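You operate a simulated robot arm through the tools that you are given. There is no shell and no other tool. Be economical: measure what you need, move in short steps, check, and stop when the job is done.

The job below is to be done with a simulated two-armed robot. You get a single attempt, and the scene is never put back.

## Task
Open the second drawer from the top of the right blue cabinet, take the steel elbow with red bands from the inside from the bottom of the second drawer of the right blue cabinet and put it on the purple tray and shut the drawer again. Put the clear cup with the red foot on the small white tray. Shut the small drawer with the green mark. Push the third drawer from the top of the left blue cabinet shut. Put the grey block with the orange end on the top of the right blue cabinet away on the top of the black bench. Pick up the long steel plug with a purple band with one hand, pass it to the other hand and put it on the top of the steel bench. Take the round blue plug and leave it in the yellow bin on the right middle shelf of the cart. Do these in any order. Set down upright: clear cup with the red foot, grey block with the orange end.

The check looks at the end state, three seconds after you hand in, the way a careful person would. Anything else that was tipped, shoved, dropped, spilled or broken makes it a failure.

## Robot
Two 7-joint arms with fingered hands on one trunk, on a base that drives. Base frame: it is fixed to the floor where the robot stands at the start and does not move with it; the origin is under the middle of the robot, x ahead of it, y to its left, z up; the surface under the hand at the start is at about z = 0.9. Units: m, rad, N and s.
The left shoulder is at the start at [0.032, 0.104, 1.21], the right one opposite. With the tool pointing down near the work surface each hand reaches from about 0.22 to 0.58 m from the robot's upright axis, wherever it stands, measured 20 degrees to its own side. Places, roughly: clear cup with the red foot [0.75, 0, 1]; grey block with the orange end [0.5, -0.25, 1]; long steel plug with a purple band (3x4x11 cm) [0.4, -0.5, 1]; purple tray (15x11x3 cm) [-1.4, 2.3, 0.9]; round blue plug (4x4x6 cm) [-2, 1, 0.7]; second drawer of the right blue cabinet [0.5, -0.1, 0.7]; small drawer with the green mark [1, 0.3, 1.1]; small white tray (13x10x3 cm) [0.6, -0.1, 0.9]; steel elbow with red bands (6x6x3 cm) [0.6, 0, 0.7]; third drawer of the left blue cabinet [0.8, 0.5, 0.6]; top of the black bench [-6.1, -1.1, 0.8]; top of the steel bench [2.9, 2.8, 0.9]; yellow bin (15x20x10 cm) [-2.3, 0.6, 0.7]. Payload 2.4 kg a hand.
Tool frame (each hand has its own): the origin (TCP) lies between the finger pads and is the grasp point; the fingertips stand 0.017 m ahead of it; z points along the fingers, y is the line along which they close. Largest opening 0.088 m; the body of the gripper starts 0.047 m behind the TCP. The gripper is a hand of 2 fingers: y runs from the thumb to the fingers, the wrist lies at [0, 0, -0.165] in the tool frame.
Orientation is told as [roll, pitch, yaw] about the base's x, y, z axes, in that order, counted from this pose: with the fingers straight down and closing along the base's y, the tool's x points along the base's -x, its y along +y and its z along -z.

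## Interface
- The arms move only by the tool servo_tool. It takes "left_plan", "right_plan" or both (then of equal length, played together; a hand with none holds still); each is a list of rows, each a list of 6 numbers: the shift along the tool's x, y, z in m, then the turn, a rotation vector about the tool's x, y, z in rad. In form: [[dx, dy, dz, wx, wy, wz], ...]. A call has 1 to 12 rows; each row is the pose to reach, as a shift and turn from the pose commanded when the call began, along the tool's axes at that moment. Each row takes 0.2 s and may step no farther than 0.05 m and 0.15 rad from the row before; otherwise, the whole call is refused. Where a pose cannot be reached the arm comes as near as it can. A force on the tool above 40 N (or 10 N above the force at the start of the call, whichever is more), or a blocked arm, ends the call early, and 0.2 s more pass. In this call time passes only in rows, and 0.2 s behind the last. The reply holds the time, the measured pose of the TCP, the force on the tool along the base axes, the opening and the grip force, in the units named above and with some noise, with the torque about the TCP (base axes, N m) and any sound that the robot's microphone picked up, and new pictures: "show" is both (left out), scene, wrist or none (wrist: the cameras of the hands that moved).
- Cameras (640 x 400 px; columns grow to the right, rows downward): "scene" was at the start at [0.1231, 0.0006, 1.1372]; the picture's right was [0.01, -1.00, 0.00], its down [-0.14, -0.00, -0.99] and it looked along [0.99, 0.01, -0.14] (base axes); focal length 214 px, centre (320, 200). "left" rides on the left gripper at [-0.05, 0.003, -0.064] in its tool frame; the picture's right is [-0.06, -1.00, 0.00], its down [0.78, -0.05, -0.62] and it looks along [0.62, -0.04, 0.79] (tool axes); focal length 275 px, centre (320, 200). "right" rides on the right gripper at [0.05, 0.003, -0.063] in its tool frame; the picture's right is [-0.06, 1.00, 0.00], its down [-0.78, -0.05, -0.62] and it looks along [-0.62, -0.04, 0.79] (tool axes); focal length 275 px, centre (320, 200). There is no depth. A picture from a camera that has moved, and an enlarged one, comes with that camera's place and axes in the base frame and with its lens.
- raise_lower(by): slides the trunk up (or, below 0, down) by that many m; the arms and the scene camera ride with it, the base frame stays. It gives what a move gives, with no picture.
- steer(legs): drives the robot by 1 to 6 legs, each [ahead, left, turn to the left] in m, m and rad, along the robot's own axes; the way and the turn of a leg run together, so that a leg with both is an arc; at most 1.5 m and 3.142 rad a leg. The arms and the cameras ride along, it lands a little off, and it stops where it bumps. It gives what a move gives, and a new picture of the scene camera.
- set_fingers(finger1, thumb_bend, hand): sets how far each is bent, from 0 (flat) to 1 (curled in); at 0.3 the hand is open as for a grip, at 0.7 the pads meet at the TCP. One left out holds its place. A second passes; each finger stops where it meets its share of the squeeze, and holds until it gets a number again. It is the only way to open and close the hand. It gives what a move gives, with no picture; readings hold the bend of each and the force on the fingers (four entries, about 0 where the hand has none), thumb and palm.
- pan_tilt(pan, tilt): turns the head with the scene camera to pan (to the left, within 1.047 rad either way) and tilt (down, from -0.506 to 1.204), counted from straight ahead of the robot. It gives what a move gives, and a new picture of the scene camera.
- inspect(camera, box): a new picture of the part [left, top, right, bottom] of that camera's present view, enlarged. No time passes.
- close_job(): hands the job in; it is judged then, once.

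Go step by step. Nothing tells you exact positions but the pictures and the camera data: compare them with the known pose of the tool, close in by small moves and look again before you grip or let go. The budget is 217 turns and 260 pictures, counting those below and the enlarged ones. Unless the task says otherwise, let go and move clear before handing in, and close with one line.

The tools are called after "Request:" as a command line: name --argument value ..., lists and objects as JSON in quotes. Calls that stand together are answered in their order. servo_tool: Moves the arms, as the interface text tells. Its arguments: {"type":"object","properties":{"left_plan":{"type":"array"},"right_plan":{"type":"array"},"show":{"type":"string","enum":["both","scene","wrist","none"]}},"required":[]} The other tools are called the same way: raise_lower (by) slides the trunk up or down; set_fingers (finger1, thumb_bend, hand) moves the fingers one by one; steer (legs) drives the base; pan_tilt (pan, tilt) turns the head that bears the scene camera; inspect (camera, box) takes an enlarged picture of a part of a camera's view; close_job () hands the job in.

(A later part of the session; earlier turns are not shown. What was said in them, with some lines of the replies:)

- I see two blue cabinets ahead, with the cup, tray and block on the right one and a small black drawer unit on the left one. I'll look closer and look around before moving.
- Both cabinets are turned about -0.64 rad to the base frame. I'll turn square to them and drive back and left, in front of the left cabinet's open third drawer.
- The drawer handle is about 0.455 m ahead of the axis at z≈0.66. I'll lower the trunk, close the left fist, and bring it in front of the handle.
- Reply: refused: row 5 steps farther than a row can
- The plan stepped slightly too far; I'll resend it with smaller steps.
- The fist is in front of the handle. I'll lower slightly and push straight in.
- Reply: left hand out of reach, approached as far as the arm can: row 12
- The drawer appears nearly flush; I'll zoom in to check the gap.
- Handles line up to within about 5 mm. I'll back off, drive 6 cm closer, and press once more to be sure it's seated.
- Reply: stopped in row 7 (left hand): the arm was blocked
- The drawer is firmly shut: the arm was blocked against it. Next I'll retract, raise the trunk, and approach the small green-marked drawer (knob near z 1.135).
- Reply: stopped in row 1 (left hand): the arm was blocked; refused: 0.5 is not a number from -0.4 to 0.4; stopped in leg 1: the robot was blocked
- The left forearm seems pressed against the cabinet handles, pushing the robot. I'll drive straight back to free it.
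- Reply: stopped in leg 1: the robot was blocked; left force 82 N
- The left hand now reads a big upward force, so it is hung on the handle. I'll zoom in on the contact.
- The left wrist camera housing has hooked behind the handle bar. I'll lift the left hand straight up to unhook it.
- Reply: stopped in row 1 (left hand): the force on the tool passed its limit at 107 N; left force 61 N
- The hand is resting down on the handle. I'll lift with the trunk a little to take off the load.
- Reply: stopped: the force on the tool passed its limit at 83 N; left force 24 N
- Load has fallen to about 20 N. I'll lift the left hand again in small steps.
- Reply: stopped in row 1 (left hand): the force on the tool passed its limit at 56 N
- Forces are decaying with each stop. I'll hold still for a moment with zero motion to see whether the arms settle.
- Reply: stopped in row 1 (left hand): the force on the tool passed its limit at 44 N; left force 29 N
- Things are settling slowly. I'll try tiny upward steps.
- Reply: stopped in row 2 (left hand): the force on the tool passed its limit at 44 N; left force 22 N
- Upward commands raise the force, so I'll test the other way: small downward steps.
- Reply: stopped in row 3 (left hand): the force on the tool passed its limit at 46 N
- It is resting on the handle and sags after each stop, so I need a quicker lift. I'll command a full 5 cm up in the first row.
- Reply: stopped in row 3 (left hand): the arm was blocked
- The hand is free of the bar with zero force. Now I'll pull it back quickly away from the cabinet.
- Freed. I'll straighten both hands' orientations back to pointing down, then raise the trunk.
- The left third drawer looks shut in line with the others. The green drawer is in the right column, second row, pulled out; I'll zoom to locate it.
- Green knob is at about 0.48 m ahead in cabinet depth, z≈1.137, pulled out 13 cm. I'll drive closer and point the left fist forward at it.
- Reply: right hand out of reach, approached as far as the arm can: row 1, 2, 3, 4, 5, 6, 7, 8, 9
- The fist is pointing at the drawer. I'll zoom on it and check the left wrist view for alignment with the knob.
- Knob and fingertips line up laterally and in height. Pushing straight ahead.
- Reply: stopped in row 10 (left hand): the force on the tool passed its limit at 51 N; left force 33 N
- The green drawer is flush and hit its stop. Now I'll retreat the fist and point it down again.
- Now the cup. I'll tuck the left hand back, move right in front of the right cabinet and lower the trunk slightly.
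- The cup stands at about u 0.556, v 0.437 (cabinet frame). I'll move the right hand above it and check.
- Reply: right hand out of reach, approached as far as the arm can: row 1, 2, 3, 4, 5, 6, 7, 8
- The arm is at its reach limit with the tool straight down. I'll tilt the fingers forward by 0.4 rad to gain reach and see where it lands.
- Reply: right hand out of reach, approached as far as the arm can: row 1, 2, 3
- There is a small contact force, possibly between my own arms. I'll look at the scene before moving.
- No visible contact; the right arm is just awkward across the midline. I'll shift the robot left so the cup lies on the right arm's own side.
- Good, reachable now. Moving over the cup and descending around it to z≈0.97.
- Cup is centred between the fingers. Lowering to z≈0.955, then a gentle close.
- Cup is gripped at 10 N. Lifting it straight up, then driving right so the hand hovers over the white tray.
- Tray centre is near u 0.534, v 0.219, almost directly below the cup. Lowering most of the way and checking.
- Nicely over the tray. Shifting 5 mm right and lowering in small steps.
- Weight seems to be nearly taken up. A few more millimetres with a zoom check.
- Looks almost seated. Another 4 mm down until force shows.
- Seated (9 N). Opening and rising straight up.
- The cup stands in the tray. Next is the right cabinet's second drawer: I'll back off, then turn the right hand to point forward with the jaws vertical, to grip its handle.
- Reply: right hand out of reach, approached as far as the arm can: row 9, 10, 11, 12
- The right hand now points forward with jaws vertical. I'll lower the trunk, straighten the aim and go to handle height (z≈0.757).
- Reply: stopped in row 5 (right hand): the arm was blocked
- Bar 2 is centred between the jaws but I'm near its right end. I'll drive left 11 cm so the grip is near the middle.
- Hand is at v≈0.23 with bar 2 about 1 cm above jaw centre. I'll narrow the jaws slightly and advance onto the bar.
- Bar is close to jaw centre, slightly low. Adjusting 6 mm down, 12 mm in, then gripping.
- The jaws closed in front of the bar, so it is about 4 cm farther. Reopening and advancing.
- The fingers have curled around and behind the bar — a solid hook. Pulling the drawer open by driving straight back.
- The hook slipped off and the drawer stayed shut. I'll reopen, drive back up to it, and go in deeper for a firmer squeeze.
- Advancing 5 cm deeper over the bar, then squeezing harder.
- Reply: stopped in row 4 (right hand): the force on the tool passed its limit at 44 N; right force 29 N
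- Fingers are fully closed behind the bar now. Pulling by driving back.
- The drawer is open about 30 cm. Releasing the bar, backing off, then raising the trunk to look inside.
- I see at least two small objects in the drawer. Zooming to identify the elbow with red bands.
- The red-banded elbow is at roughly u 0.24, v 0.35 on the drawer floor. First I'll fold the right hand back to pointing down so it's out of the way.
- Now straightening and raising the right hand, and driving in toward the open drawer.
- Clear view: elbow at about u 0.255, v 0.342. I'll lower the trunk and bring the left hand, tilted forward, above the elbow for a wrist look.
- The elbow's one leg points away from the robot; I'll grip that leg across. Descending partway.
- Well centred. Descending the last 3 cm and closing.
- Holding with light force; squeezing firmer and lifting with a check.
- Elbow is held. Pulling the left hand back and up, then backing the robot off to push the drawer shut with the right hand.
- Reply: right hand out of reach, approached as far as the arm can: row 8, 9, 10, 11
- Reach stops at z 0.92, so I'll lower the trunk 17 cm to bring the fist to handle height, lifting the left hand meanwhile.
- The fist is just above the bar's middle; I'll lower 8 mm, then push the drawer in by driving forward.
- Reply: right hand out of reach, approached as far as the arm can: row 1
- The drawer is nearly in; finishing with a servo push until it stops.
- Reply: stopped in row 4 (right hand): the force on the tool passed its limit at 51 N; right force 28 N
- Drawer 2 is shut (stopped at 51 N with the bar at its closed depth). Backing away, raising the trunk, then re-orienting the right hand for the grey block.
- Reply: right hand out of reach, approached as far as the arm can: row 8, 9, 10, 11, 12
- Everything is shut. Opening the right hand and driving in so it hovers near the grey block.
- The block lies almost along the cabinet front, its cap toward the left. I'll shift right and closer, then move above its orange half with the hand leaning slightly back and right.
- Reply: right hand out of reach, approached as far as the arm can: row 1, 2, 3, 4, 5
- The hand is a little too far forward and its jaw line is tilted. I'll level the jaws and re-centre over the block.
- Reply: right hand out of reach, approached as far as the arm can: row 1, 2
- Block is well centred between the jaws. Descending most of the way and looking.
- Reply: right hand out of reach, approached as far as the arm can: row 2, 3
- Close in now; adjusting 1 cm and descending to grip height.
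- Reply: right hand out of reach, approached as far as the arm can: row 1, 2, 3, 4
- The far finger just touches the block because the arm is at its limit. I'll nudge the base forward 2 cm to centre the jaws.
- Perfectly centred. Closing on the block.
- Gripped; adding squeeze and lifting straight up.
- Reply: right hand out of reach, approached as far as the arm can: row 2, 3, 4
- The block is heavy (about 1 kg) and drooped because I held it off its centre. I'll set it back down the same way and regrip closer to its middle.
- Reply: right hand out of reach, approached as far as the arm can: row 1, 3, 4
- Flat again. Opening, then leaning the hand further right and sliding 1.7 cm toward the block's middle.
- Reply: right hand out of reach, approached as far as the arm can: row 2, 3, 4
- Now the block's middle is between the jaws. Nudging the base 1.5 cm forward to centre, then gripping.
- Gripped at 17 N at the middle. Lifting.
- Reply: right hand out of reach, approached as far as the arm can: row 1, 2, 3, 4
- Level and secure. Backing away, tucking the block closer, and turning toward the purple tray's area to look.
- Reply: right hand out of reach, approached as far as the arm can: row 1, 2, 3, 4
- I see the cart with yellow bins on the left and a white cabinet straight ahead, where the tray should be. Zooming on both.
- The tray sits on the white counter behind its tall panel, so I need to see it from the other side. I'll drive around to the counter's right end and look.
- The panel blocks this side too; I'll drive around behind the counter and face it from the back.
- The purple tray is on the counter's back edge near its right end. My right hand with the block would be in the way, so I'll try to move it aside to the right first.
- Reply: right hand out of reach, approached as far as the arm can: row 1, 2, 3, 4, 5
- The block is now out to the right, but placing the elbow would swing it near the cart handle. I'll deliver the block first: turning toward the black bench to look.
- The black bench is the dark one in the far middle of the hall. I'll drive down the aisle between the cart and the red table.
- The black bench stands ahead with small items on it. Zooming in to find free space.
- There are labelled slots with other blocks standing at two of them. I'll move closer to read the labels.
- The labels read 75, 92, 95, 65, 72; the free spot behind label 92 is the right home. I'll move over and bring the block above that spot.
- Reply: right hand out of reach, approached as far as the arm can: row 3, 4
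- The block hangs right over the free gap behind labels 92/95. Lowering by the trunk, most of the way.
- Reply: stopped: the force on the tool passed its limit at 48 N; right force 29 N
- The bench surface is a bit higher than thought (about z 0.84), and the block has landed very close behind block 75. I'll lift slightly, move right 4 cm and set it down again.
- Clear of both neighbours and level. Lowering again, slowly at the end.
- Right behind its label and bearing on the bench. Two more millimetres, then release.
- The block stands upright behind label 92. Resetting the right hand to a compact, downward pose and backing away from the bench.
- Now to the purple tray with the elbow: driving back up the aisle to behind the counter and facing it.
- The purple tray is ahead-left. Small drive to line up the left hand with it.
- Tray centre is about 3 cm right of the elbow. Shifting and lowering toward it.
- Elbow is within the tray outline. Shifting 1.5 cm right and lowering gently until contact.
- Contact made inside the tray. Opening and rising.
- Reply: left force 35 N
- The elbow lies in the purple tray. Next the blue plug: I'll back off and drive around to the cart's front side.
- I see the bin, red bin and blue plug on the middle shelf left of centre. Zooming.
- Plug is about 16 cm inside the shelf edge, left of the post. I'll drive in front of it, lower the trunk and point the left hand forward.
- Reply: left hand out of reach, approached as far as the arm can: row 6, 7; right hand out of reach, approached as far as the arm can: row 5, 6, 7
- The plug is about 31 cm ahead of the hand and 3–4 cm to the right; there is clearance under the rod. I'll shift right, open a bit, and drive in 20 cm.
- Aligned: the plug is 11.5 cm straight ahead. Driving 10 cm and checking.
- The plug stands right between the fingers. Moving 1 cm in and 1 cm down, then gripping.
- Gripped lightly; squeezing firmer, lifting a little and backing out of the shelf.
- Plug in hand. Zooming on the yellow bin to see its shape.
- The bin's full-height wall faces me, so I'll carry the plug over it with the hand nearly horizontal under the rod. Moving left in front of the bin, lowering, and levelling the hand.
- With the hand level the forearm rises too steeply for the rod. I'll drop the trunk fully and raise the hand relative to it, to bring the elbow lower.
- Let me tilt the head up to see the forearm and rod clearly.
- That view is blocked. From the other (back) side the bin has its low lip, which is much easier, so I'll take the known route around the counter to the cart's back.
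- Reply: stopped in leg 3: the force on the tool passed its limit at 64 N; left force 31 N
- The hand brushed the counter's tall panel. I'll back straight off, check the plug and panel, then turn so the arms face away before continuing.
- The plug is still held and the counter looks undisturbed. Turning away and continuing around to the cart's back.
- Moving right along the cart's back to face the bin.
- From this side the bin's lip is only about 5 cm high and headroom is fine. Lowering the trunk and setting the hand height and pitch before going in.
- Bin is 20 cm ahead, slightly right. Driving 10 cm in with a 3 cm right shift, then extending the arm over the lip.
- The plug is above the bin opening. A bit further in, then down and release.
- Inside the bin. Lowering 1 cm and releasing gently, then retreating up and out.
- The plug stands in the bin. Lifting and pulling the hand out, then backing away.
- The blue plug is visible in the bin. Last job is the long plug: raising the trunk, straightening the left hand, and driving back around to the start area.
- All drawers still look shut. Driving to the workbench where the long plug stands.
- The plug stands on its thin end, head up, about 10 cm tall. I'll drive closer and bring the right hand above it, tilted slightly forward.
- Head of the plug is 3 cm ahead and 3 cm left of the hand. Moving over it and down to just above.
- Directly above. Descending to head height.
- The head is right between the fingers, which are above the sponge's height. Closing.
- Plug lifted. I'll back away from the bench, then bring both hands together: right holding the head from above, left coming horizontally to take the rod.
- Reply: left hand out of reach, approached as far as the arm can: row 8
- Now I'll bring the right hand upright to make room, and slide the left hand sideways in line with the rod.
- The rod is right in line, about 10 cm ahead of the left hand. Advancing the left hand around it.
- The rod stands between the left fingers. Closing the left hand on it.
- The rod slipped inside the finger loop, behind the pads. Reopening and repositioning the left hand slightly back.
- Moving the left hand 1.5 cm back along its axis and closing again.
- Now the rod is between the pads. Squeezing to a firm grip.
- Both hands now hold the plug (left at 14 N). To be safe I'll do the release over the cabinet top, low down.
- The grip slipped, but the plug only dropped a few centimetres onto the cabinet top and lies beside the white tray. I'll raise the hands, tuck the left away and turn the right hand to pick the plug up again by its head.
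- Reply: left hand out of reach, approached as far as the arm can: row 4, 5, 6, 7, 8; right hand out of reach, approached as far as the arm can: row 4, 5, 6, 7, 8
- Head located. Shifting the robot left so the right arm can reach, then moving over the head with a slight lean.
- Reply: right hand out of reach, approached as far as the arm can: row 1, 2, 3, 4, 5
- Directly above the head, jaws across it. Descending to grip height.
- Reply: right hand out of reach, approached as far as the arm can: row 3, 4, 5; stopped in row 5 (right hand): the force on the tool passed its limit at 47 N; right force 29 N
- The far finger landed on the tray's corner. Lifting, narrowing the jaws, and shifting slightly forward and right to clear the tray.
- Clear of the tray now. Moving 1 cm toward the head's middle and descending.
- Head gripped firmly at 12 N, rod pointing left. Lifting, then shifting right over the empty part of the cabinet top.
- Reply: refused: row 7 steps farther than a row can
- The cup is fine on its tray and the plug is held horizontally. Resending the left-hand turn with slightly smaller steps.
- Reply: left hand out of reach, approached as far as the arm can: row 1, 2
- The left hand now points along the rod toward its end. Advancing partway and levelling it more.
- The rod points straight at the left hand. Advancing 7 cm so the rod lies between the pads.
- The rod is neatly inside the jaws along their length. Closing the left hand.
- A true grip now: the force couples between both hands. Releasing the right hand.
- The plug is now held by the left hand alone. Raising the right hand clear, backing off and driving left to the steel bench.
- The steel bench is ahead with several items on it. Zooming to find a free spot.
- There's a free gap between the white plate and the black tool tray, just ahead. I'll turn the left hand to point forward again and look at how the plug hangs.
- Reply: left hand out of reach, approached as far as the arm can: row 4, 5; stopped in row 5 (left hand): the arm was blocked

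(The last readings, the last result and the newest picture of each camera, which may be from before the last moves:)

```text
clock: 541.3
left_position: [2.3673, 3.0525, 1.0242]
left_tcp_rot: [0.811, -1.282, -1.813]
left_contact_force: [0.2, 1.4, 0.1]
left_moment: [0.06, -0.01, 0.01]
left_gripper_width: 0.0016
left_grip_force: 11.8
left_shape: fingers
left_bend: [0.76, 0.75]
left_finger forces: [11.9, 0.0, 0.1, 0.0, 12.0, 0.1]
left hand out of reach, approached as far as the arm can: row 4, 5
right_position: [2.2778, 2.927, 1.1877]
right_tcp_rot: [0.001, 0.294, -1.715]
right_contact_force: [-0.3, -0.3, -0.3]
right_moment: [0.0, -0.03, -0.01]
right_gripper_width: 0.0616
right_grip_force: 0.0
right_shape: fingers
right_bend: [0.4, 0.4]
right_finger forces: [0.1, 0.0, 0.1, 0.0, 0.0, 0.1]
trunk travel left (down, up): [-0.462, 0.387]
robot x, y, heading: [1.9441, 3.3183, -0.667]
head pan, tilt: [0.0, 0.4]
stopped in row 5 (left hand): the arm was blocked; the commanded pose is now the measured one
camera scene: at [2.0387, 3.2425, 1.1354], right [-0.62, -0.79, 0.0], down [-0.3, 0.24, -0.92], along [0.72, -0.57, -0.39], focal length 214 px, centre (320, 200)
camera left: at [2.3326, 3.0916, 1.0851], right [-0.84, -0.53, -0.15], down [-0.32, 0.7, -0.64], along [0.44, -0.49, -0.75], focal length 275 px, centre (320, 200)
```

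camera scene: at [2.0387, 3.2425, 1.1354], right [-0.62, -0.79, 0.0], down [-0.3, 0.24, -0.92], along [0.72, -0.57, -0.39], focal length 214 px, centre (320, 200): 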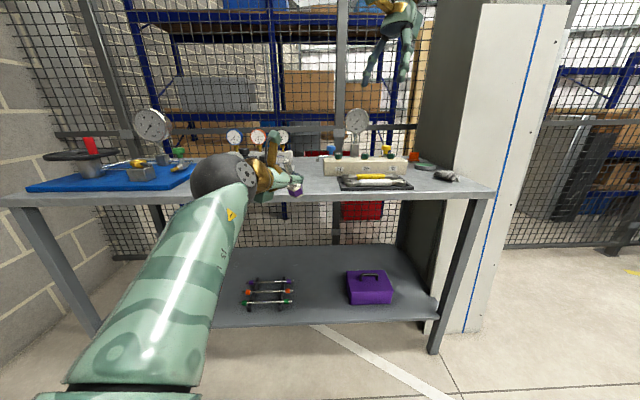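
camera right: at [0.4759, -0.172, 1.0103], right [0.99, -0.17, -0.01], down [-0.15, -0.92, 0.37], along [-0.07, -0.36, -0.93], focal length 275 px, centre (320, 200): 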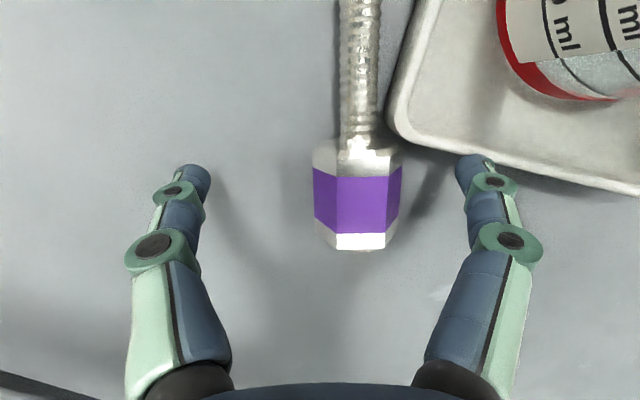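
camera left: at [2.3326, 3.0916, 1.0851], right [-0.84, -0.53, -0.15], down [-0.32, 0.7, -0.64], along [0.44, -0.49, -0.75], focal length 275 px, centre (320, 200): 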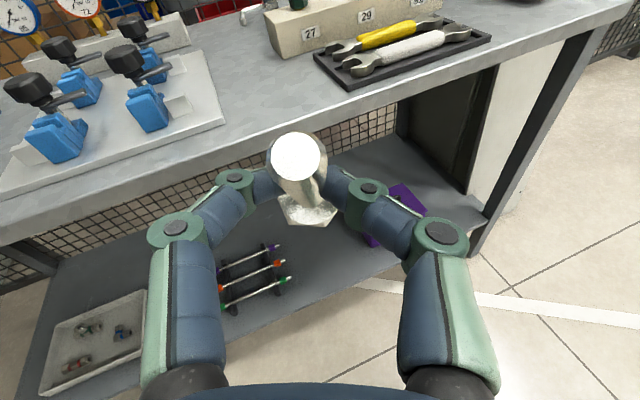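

The plug hangs head-down under the left hand. Driving forward and slightly right to bring it over the free gap.

Request:
steer --legs '[[0, -0.033, 0], [0.27, 0, 0]]'

Request:
inspect --camera "left" --box '[0, 0, 640, 400]'

```text
clock: 543.7
left_position: [2.5651, 2.8583, 1.0239]
left_tcp_rot: [0.803, -1.284, -1.803]
left_contact_force: [0.2, -0.1, -0.9]
left_moment: [0.04, 0.04, 0.0]
left_gripper_width: 0.0014
left_grip_force: 11.8
left_shape: fingers
left_bend: [0.76, 0.75]
left_finger forces: [11.9, 0.0, 0.0, 0.1, 12.2, 0.0]
right_position: [2.4763, 2.7331, 1.1866]
right_tcp_rot: [-0.001, 0.292, -1.712]
right_contact_force: [0.7, -0.4, -0.3]
right_moment: [0.0, -0.02, 0.0]
right_gripper_width: 0.0615
right_grip_force: 0.0
right_shape: fingers
right_bend: [0.4, 0.4]
right_finger forces: [0.0, 0.1, 0.1, 0.0, 0.0, 0.1]
trunk travel left (down, up): [-0.462, 0.387]
robot x, y, heading: [2.1393, 3.1266, -0.663]
head pan, tilt: [0.0, 0.4]
camera scene: at [2.2356, 3.0474, 1.1352], right [-0.62, -0.79, 0.0], down [-0.31, 0.24, -0.92], along [0.73, -0.57, -0.39], focal length 214 px, centre (320, 200)
```

scene: 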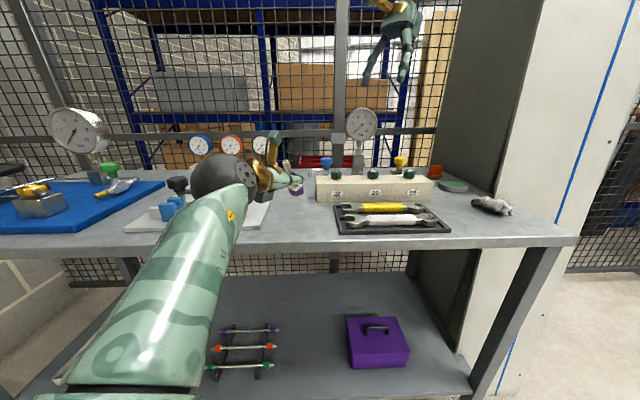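

```text
1.00 times, centred on (320, 200) of left (not enlarged: the box is as wide or as high as the picture)
camera zoom: at [2.5298, 2.8978, 1.0842], right [-0.84, -0.53, -0.14], down [-0.33, 0.69, -0.64], along [0.44, -0.49, -0.75], focal length 275 px, centre (320, 200)
```

zoom: 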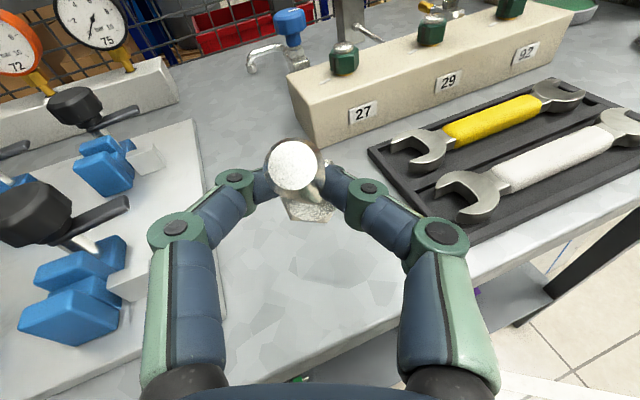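

The point under the plug is close to the bench's front edge; moving 6 cm further in, then lowering.

Request:
steer --legs '[[0.06, 0, 0]]'

Request:
raise_lower --by -0.05

Request:
inspect --camera "left" --box '[0, 0, 640, 400]'

Request:
inspect --camera "scene" --box '[200, 100, 400, 250]'

```text
clock: 544.7
left_position: [2.6128, 2.8231, 1.0237]
left_tcp_rot: [0.806, -1.284, -1.802]
left_contact_force: [0.0, 0.6, -0.2]
left_moment: [0.05, 0.07, -0.01]
left_gripper_width: 0.0016
left_grip_force: 11.5
left_shape: fingers
left_bend: [0.76, 0.75]
left_finger forces: [11.9, 0.0, 0.0, 0.1, 12.3, 0.0]
right_position: [2.524, 2.6967, 1.1859]
right_tcp_rot: [0.002, 0.294, -1.71]
right_contact_force: [-0.1, 0.1, 0.2]
right_moment: [-0.01, 0.03, -0.01]
right_gripper_width: 0.0614
right_grip_force: 0.2
right_shape: fingers
right_bend: [0.4, 0.4]
right_finger forces: [0.0, 0.0, 0.0, 0.0, 0.0, 0.0]
trunk travel left (down, up): [-0.462, 0.387]
robot x, y, heading: [2.1847, 3.0892, -0.659]
head pan, tilt: [0.0, 0.4]
camera scene: at [2.2828, 3.0107, 1.1352], right [-0.62, -0.79, 0.0], down [-0.31, 0.24, -0.92], along [0.73, -0.57, -0.39], focal length 214 px, centre (320, 200)
```

scene: 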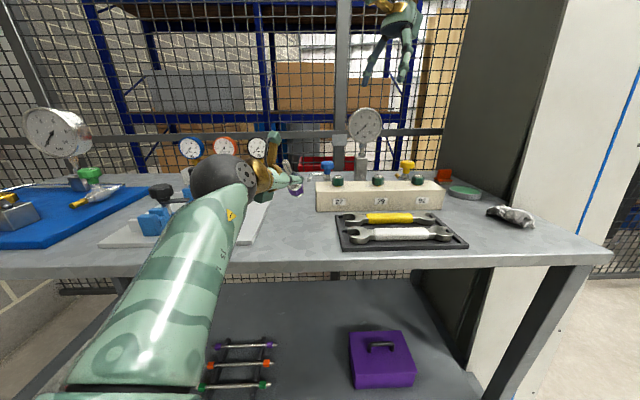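

```text
clock: 545.6
left_position: [2.6146, 2.8239, 0.9736]
left_tcp_rot: [0.823, -1.274, -1.819]
left_contact_force: [0.0, -0.4, 0.0]
left_moment: [0.05, 0.02, 0.01]
left_gripper_width: 0.0015
left_grip_force: 12.0
left_shape: fingers
left_bend: [0.76, 0.75]
left_finger forces: [12.0, 0.1, 0.0, 0.1, 12.2, 0.0]
right_position: [2.5242, 2.697, 1.1381]
right_tcp_rot: [0.001, 0.29, -1.712]
right_contact_force: [0.5, 0.1, 0.2]
right_moment: [-0.01, 0.01, -0.01]
right_gripper_width: 0.0616
right_grip_force: 0.1
right_shape: fingers
right_bend: [0.4, 0.4]
right_finger forces: [0.0, 0.0, 0.1, 0.0, 0.1, 0.1]
trunk travel left (down, up): [-0.412, 0.437]
robot x, y, heading: [2.1881, 3.0902, -0.664]
head pan, tilt: [0.0, 0.4]
```

```text
1.00 times, centred on (320, 200) of left (not enlarged: the box is as wide or as high as the picture)
camera zoom: at [2.5782, 2.8637, 1.0338], right [-0.83, -0.53, -0.15], down [-0.33, 0.7, -0.64], along [0.45, -0.48, -0.75], focal length 275 px, centre (320, 200)
```

zoom: 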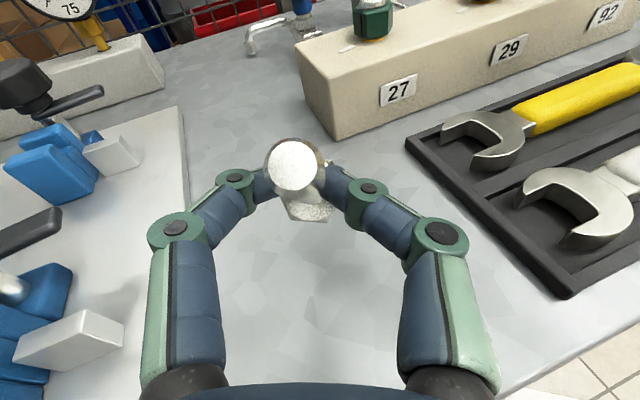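

```text
2.67 times, centred on (300, 175) of scene
camera zoom: at [2.2829, 3.0106, 1.085], right [-0.62, -0.79, 0.0], down [-0.31, 0.24, -0.92], along [0.73, -0.57, -0.39], focal length 572 px, centre (373, 267)
```

zoom: 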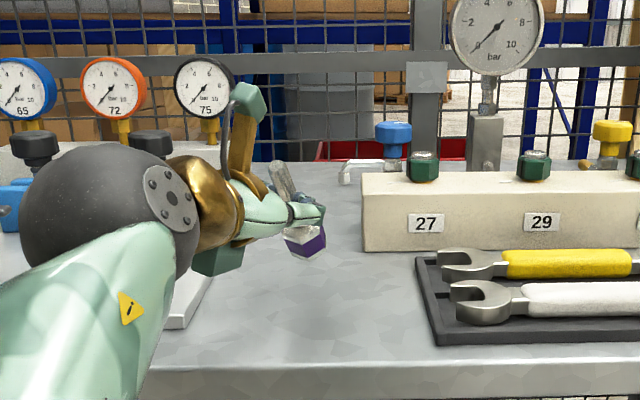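

The plug hangs nearly vertical, head down, over clear bench. Lowering in small steps until the head touches.

Request:
raise_lower --by -0.015

Request:
raise_lower --by -0.008

Request:
inspect --camera "scene" --box '[240, 120, 380, 220]'

```text
clock: 546.2
left_position: [2.6141, 2.8257, 0.9599]
left_tcp_rot: [0.828, -1.274, -1.821]
left_contact_force: [0.4, -0.2, 0.7]
left_moment: [0.04, 0.03, 0.01]
left_gripper_width: 0.0014
left_grip_force: 12.3
left_shape: fingers
left_bend: [0.76, 0.75]
left_finger forces: [11.9, 0.0, 0.0, 0.0, 12.2, 0.1]
right_position: [2.5227, 2.6973, 1.1215]
right_tcp_rot: [0.002, 0.292, -1.71]
right_contact_force: [-0.4, -0.6, 1.0]
right_moment: [-0.01, 0.0, -0.01]
right_gripper_width: 0.0616
right_grip_force: 0.0
right_shape: fingers
right_bend: [0.4, 0.4]
right_finger forces: [0.1, 0.0, 0.0, 0.0, 0.0, 0.1]
trunk travel left (down, up): [-0.397, 0.452]
robot x, y, heading: [2.1825, 3.0868, -0.663]
head pan, tilt: [0.0, 0.4]
```

```text
clock: 546.8
left_position: [2.615, 2.8246, 0.9501]
left_tcp_rot: [0.828, -1.274, -1.823]
left_contact_force: [0.1, 0.0, 0.0]
left_moment: [0.01, 0.05, -0.01]
left_gripper_width: 0.0015
left_grip_force: 11.6
left_shape: fingers
left_bend: [0.76, 0.75]
left_finger forces: [11.9, 0.0, 0.0, 0.0, 12.2, 0.0]
right_position: [2.5231, 2.6967, 1.1149]
right_tcp_rot: [0.001, 0.292, -1.711]
right_contact_force: [0.3, 0.5, -0.2]
right_moment: [0.01, 0.0, -0.03]
right_gripper_width: 0.0615
right_grip_force: 0.0
right_shape: fingers
right_bend: [0.4, 0.4]
right_finger forces: [0.1, 0.1, 0.1, 0.0, 0.1, 0.0]
trunk travel left (down, up): [-0.389, 0.46]
robot x, y, heading: [2.183, 3.085, -0.665]
head pan, tilt: [0.0, 0.4]
```

```text
4.00 times, centred on (310, 170) of scene
camera zoom: at [2.2834, 3.0102, 1.0618], right [-0.62, -0.79, 0.0], down [-0.31, 0.24, -0.92], along [0.73, -0.57, -0.39], focal length 858 px, centre (360, 320)
```

zoom: 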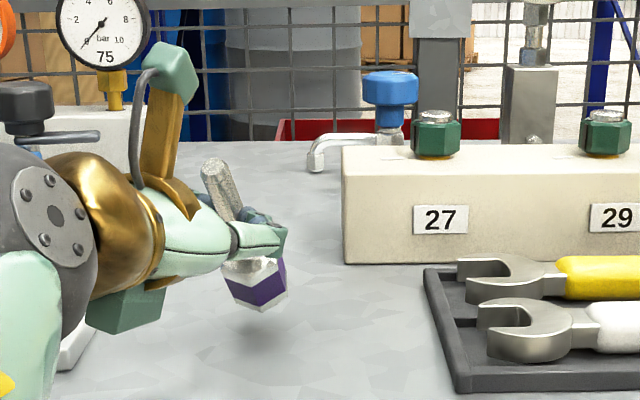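

Still about 1.5 cm of air below the head. Continuing in small steps.

Request:
raise_lower --by -0.008

Request:
raise_lower --by -0.006

Request:
inspect --camera "scene" --box '[240, 120, 380, 220]'

```text
clock: 547.4
left_position: [2.6144, 2.8257, 0.9414]
left_tcp_rot: [0.831, -1.273, -1.824]
left_contact_force: [-0.1, 0.2, -0.1]
left_moment: [0.04, -0.01, 0.0]
left_gripper_width: 0.0015
left_grip_force: 12.1
left_shape: fingers
left_bend: [0.76, 0.75]
left_finger forces: [11.9, 0.0, 0.1, 0.0, 12.2, 0.1]
right_position: [2.5234, 2.6967, 1.1059]
right_tcp_rot: [0.002, 0.291, -1.71]
right_contact_force: [-0.2, 0.5, -0.5]
right_moment: [0.03, 0.01, 0.03]
right_gripper_width: 0.0616
right_grip_force: 0.1
right_shape: fingers
right_bend: [0.4, 0.4]
right_finger forces: [0.0, 0.0, 0.0, 0.0, 0.0, 0.1]
trunk travel left (down, up): [-0.381, 0.468]
robot x, y, heading: [2.1875, 3.0885, -0.667]
head pan, tilt: [0.0, 0.4]
```

```text
clock: 547.9
left_position: [2.614, 2.8257, 0.9369]
left_tcp_rot: [0.832, -1.271, -1.826]
left_contact_force: [-0.1, -0.8, 0.5]
left_moment: [0.0, 0.03, -0.04]
left_gripper_width: 0.0018
left_grip_force: 12.1
left_shape: fingers
left_bend: [0.76, 0.75]
left_finger forces: [12.0, 0.0, 0.0, 0.1, 12.1, 0.1]
right_position: [2.5237, 2.6965, 1.1013]
right_tcp_rot: [0.002, 0.292, -1.709]
right_contact_force: [0.4, -0.1, 1.0]
right_moment: [-0.02, -0.03, 0.02]
right_gripper_width: 0.0616
right_grip_force: 0.1
right_shape: fingers
right_bend: [0.4, 0.4]
right_finger forces: [0.0, 0.0, 0.1, 0.2, 0.0, 0.0]
trunk travel left (down, up): [-0.375, 0.474]
robot x, y, heading: [2.1839, 3.086, -0.66]
head pan, tilt: [0.0, 0.4]
```

```text
4.00 times, centred on (310, 170) of scene
camera zoom: at [2.2838, 3.01, 1.0477], right [-0.62, -0.79, 0.0], down [-0.31, 0.24, -0.92], along [0.73, -0.57, -0.39], focal length 858 px, centre (360, 320)
```

zoom: 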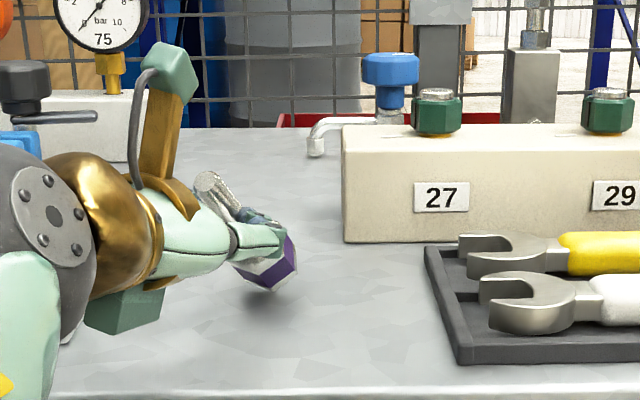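

The head is touching and the plug is pivoting toward lying flat. Lowering a bit more.

Request:
raise_lower --by -0.008

Request:
raise_lower --by -0.006

Request:
inspect --camera "scene" --box '[240, 120, 380, 220]'

```text
clock: 548.5
left_position: [2.6148, 2.8257, 0.9273]
left_tcp_rot: [0.833, -1.272, -1.828]
left_contact_force: [-0.2, -0.4, -0.8]
left_moment: [-0.01, 0.0, 0.0]
left_gripper_width: 0.0017
left_grip_force: 12.1
left_shape: fingers
left_bend: [0.76, 0.75]
left_finger forces: [12.0, 0.1, 0.0, 0.0, 12.0, 0.1]
right_position: [2.5224, 2.6967, 1.0926]
right_tcp_rot: [0.002, 0.291, -1.71]
right_contact_force: [-0.7, 0.6, -0.5]
right_moment: [0.02, -0.02, 0.03]
right_gripper_width: 0.0617
right_grip_force: 0.0
right_shape: fingers
right_bend: [0.4, 0.4]
right_finger forces: [0.0, 0.0, 0.0, 0.1, 0.0, 0.0]
trunk travel left (down, up): [-0.367, 0.482]
robot x, y, heading: [2.1847, 3.0823, -0.663]
head pan, tilt: [0.0, 0.4]
```

```text
clock: 549.0
left_position: [2.6153, 2.8253, 0.9221]
left_tcp_rot: [0.835, -1.269, -1.83]
left_contact_force: [0.9, 0.7, 0.0]
left_moment: [-0.04, -0.01, -0.01]
left_gripper_width: 0.0015
left_grip_force: 12.5
left_shape: fingers
left_bend: [0.76, 0.75]
left_finger forces: [11.9, 0.1, 0.1, 0.1, 12.0, 0.0]
right_position: [2.5245, 2.6972, 1.0873]
right_tcp_rot: [0.002, 0.292, -1.711]
right_contact_force: [-0.3, 0.4, -0.8]
right_moment: [0.02, -0.04, 0.02]
right_gripper_width: 0.0616
right_grip_force: 0.1
right_shape: fingers
right_bend: [0.4, 0.4]
right_finger forces: [0.2, 0.0, 0.0, 0.1, 0.1, 0.0]
trunk travel left (down, up): [-0.361, 0.488]
robot x, y, heading: [2.1832, 3.0898, -0.661]
head pan, tilt: [0.0, 0.4]
```

```text
4.00 times, centred on (310, 170) of scene
camera zoom: at [2.284, 3.0097, 1.0337], right [-0.62, -0.79, 0.0], down [-0.31, 0.24, -0.92], along [0.73, -0.57, -0.39], focal length 858 px, centre (360, 320)
```

zoom: 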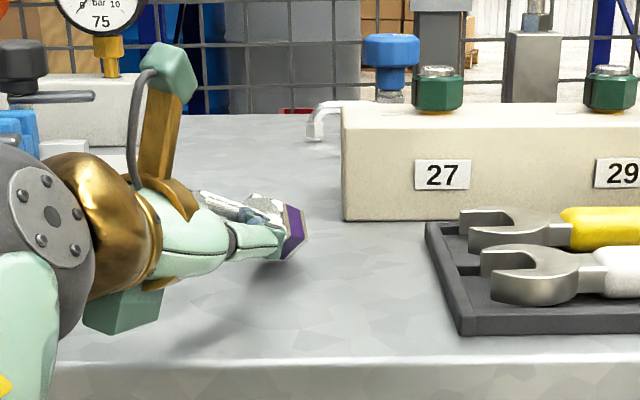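

The plug is now almost flat on the bench. Two more millimetres, then releasing and rising.

Request:
raise_lower --by -0.004

Request:
set_fingers --hand "left" --finger1 0.5 --thumb_bend 0.5

Request:
inspect --camera "left" --box '[0, 0, 640, 400]'

```text
clock: 549.5
left_position: [2.6163, 2.8257, 0.9186]
left_tcp_rot: [0.836, -1.271, -1.831]
left_contact_force: [0.0, -0.9, 1.4]
left_moment: [-0.01, -0.01, 0.02]
left_gripper_width: 0.0017
left_grip_force: 12.0
left_shape: fingers
left_bend: [0.76, 0.75]
left_finger forces: [12.2, 0.0, 0.0, 0.1, 12.1, 0.1]
right_position: [2.5228, 2.6971, 1.0815]
right_tcp_rot: [0.001, 0.291, -1.712]
right_contact_force: [-0.5, 0.0, -0.6]
right_moment: [0.02, 0.04, 0.0]
right_gripper_width: 0.0615
right_grip_force: 0.0
right_shape: fingers
right_bend: [0.4, 0.4]
right_finger forces: [0.0, 0.0, 0.0, 0.0, 0.1, 0.1]
trunk travel left (down, up): [-0.357, 0.492]
robot x, y, heading: [2.1864, 3.0852, -0.662]
head pan, tilt: [0.0, 0.4]
```

```text
clock: 550.5
left_position: [2.6143, 2.8258, 0.9186]
left_tcp_rot: [0.838, -1.274, -1.832]
left_contact_force: [0.2, -0.3, 0.3]
left_moment: [0.01, -0.02, -0.02]
left_gripper_width: 0.0387
left_grip_force: 0.0
left_shape: fingers
left_bend: [0.5, 0.5]
left_finger forces: [0.1, 0.0, 0.1, 0.1, 0.1, 0.0]
right_position: [2.523, 2.6977, 1.0826]
right_tcp_rot: [0.002, 0.292, -1.711]
right_contact_force: [0.1, 0.2, -0.2]
right_moment: [0.04, 0.03, 0.04]
right_gripper_width: 0.0614
right_grip_force: 0.1
right_shape: fingers
right_bend: [0.4, 0.4]
right_finger forces: [0.0, 0.0, 0.0, 0.1, 0.0, 0.0]
trunk travel left (down, up): [-0.357, 0.492]
robot x, y, heading: [2.184, 3.0868, -0.664]
head pan, tilt: [0.0, 0.4]
```

```text
1.00 times, centred on (320, 200) of left (not enlarged: the box is as wide or as high as the picture)
camera zoom: at [2.5792, 2.8641, 0.9793], right [-0.83, -0.53, -0.16], down [-0.32, 0.7, -0.64], along [0.45, -0.48, -0.75], focal length 275 px, centre (320, 200)
```

zoom: 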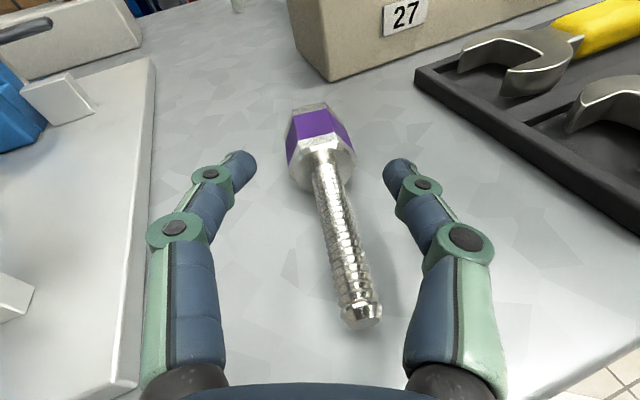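

The plug lies flat and free on the steel bench. Rising straight up and backing clear.

Request:
raise_lower --by 0.15

Request:
steer --legs '[[-0.4, 0, 0]]'

Request:
inspect --camera "scene" --box '[200, 120, 440, 270]'

```text
clock: 552.3
left_position: [2.6114, 2.8226, 1.0695]
left_tcp_rot: [0.802, -1.285, -1.799]
left_contact_force: [-0.4, 0.3, -0.1]
left_moment: [0.02, 0.0, 0.02]
left_gripper_width: 0.0388
left_grip_force: 0.0
left_shape: fingers
left_bend: [0.5, 0.5]
left_finger forces: [0.0, 0.1, 0.1, 0.1, 0.1, 0.0]
right_position: [2.5233, 2.6981, 1.2316]
right_tcp_rot: [0.0, 0.292, -1.71]
right_contact_force: [0.3, 0.3, 1.0]
right_moment: [-0.01, -0.01, -0.03]
right_gripper_width: 0.0613
right_grip_force: 0.2
right_shape: fingers
right_bend: [0.4, 0.4]
right_finger forces: [0.1, 0.0, 0.0, 0.1, 0.0, 0.0]
trunk travel left (down, up): [-0.507, 0.342]
robot x, y, heading: [2.1847, 3.0895, -0.66]
head pan, tilt: [0.0, 0.4]
```

```text
clock: 554.8
left_position: [2.2965, 3.0648, 1.0694]
left_tcp_rot: [0.809, -1.282, -1.817]
left_contact_force: [-0.3, -0.2, 0.8]
left_moment: [-0.01, 0.02, -0.02]
left_gripper_width: 0.0388
left_grip_force: 0.0
left_shape: fingers
left_bend: [0.5, 0.5]
left_finger forces: [0.0, 0.0, 0.0, 0.0, 0.0, 0.0]
right_position: [2.207, 2.9396, 1.232]
right_tcp_rot: [0.001, 0.292, -1.72]
right_contact_force: [-0.2, 0.6, 0.5]
right_moment: [-0.03, 0.02, -0.04]
right_gripper_width: 0.0614
right_grip_force: 0.0
right_shape: fingers
right_bend: [0.4, 0.4]
right_finger forces: [0.0, 0.0, 0.0, 0.0, 0.0, 0.1]
trunk travel left (down, up): [-0.507, 0.342]
robot x, y, heading: [1.8744, 3.3309, -0.666]
head pan, tilt: [0.0, 0.4]
camera scene: at [1.9687, 3.2566, 1.1806], right [-0.62, -0.78, 0.0], down [-0.3, 0.24, -0.92], along [0.72, -0.57, -0.39], focal length 214 px, centre (320, 200)
```

scene: 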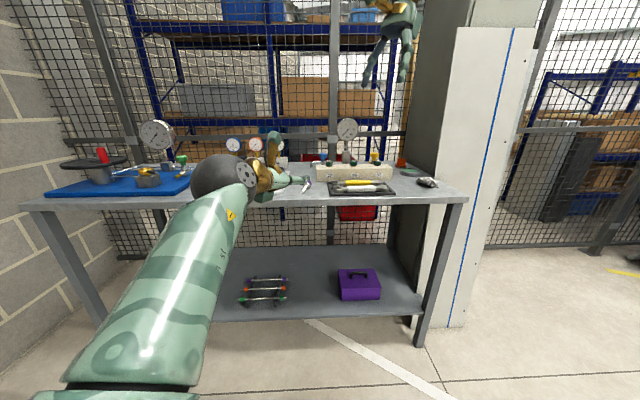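

```text
2.67 times, centred on (320, 195) of scene
camera zoom: at [1.9687, 3.2566, 1.1806], right [-0.62, -0.78, 0.0], down [-0.3, 0.24, -0.92], along [0.72, -0.57, -0.39], focal length 572 px, centre (320, 213)
```

zoom: 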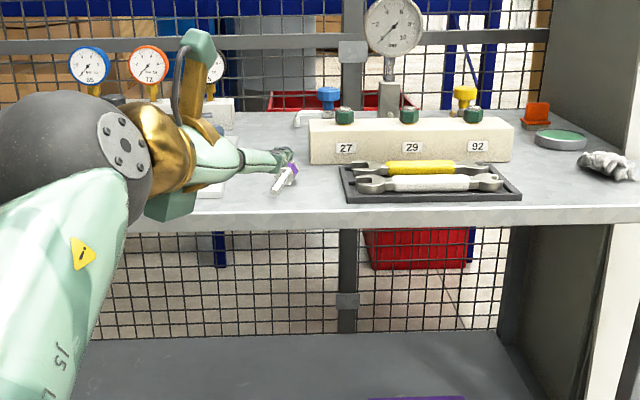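

The plug rests on the steel bench, both hands are empty and clear, and every other item was checked in place. Handing in.

Request:
close_job

```text
The job is handed in.
```

All seven tasks are done and the job is handed in. On the first try at passing it, the long plug fell a few centimetres onto the right cabinet top beside the white tray. I then picked it up again and passed it properly. A finger also pressed briefly on the tray's corner, and the tray and cup looked fine afterwards.
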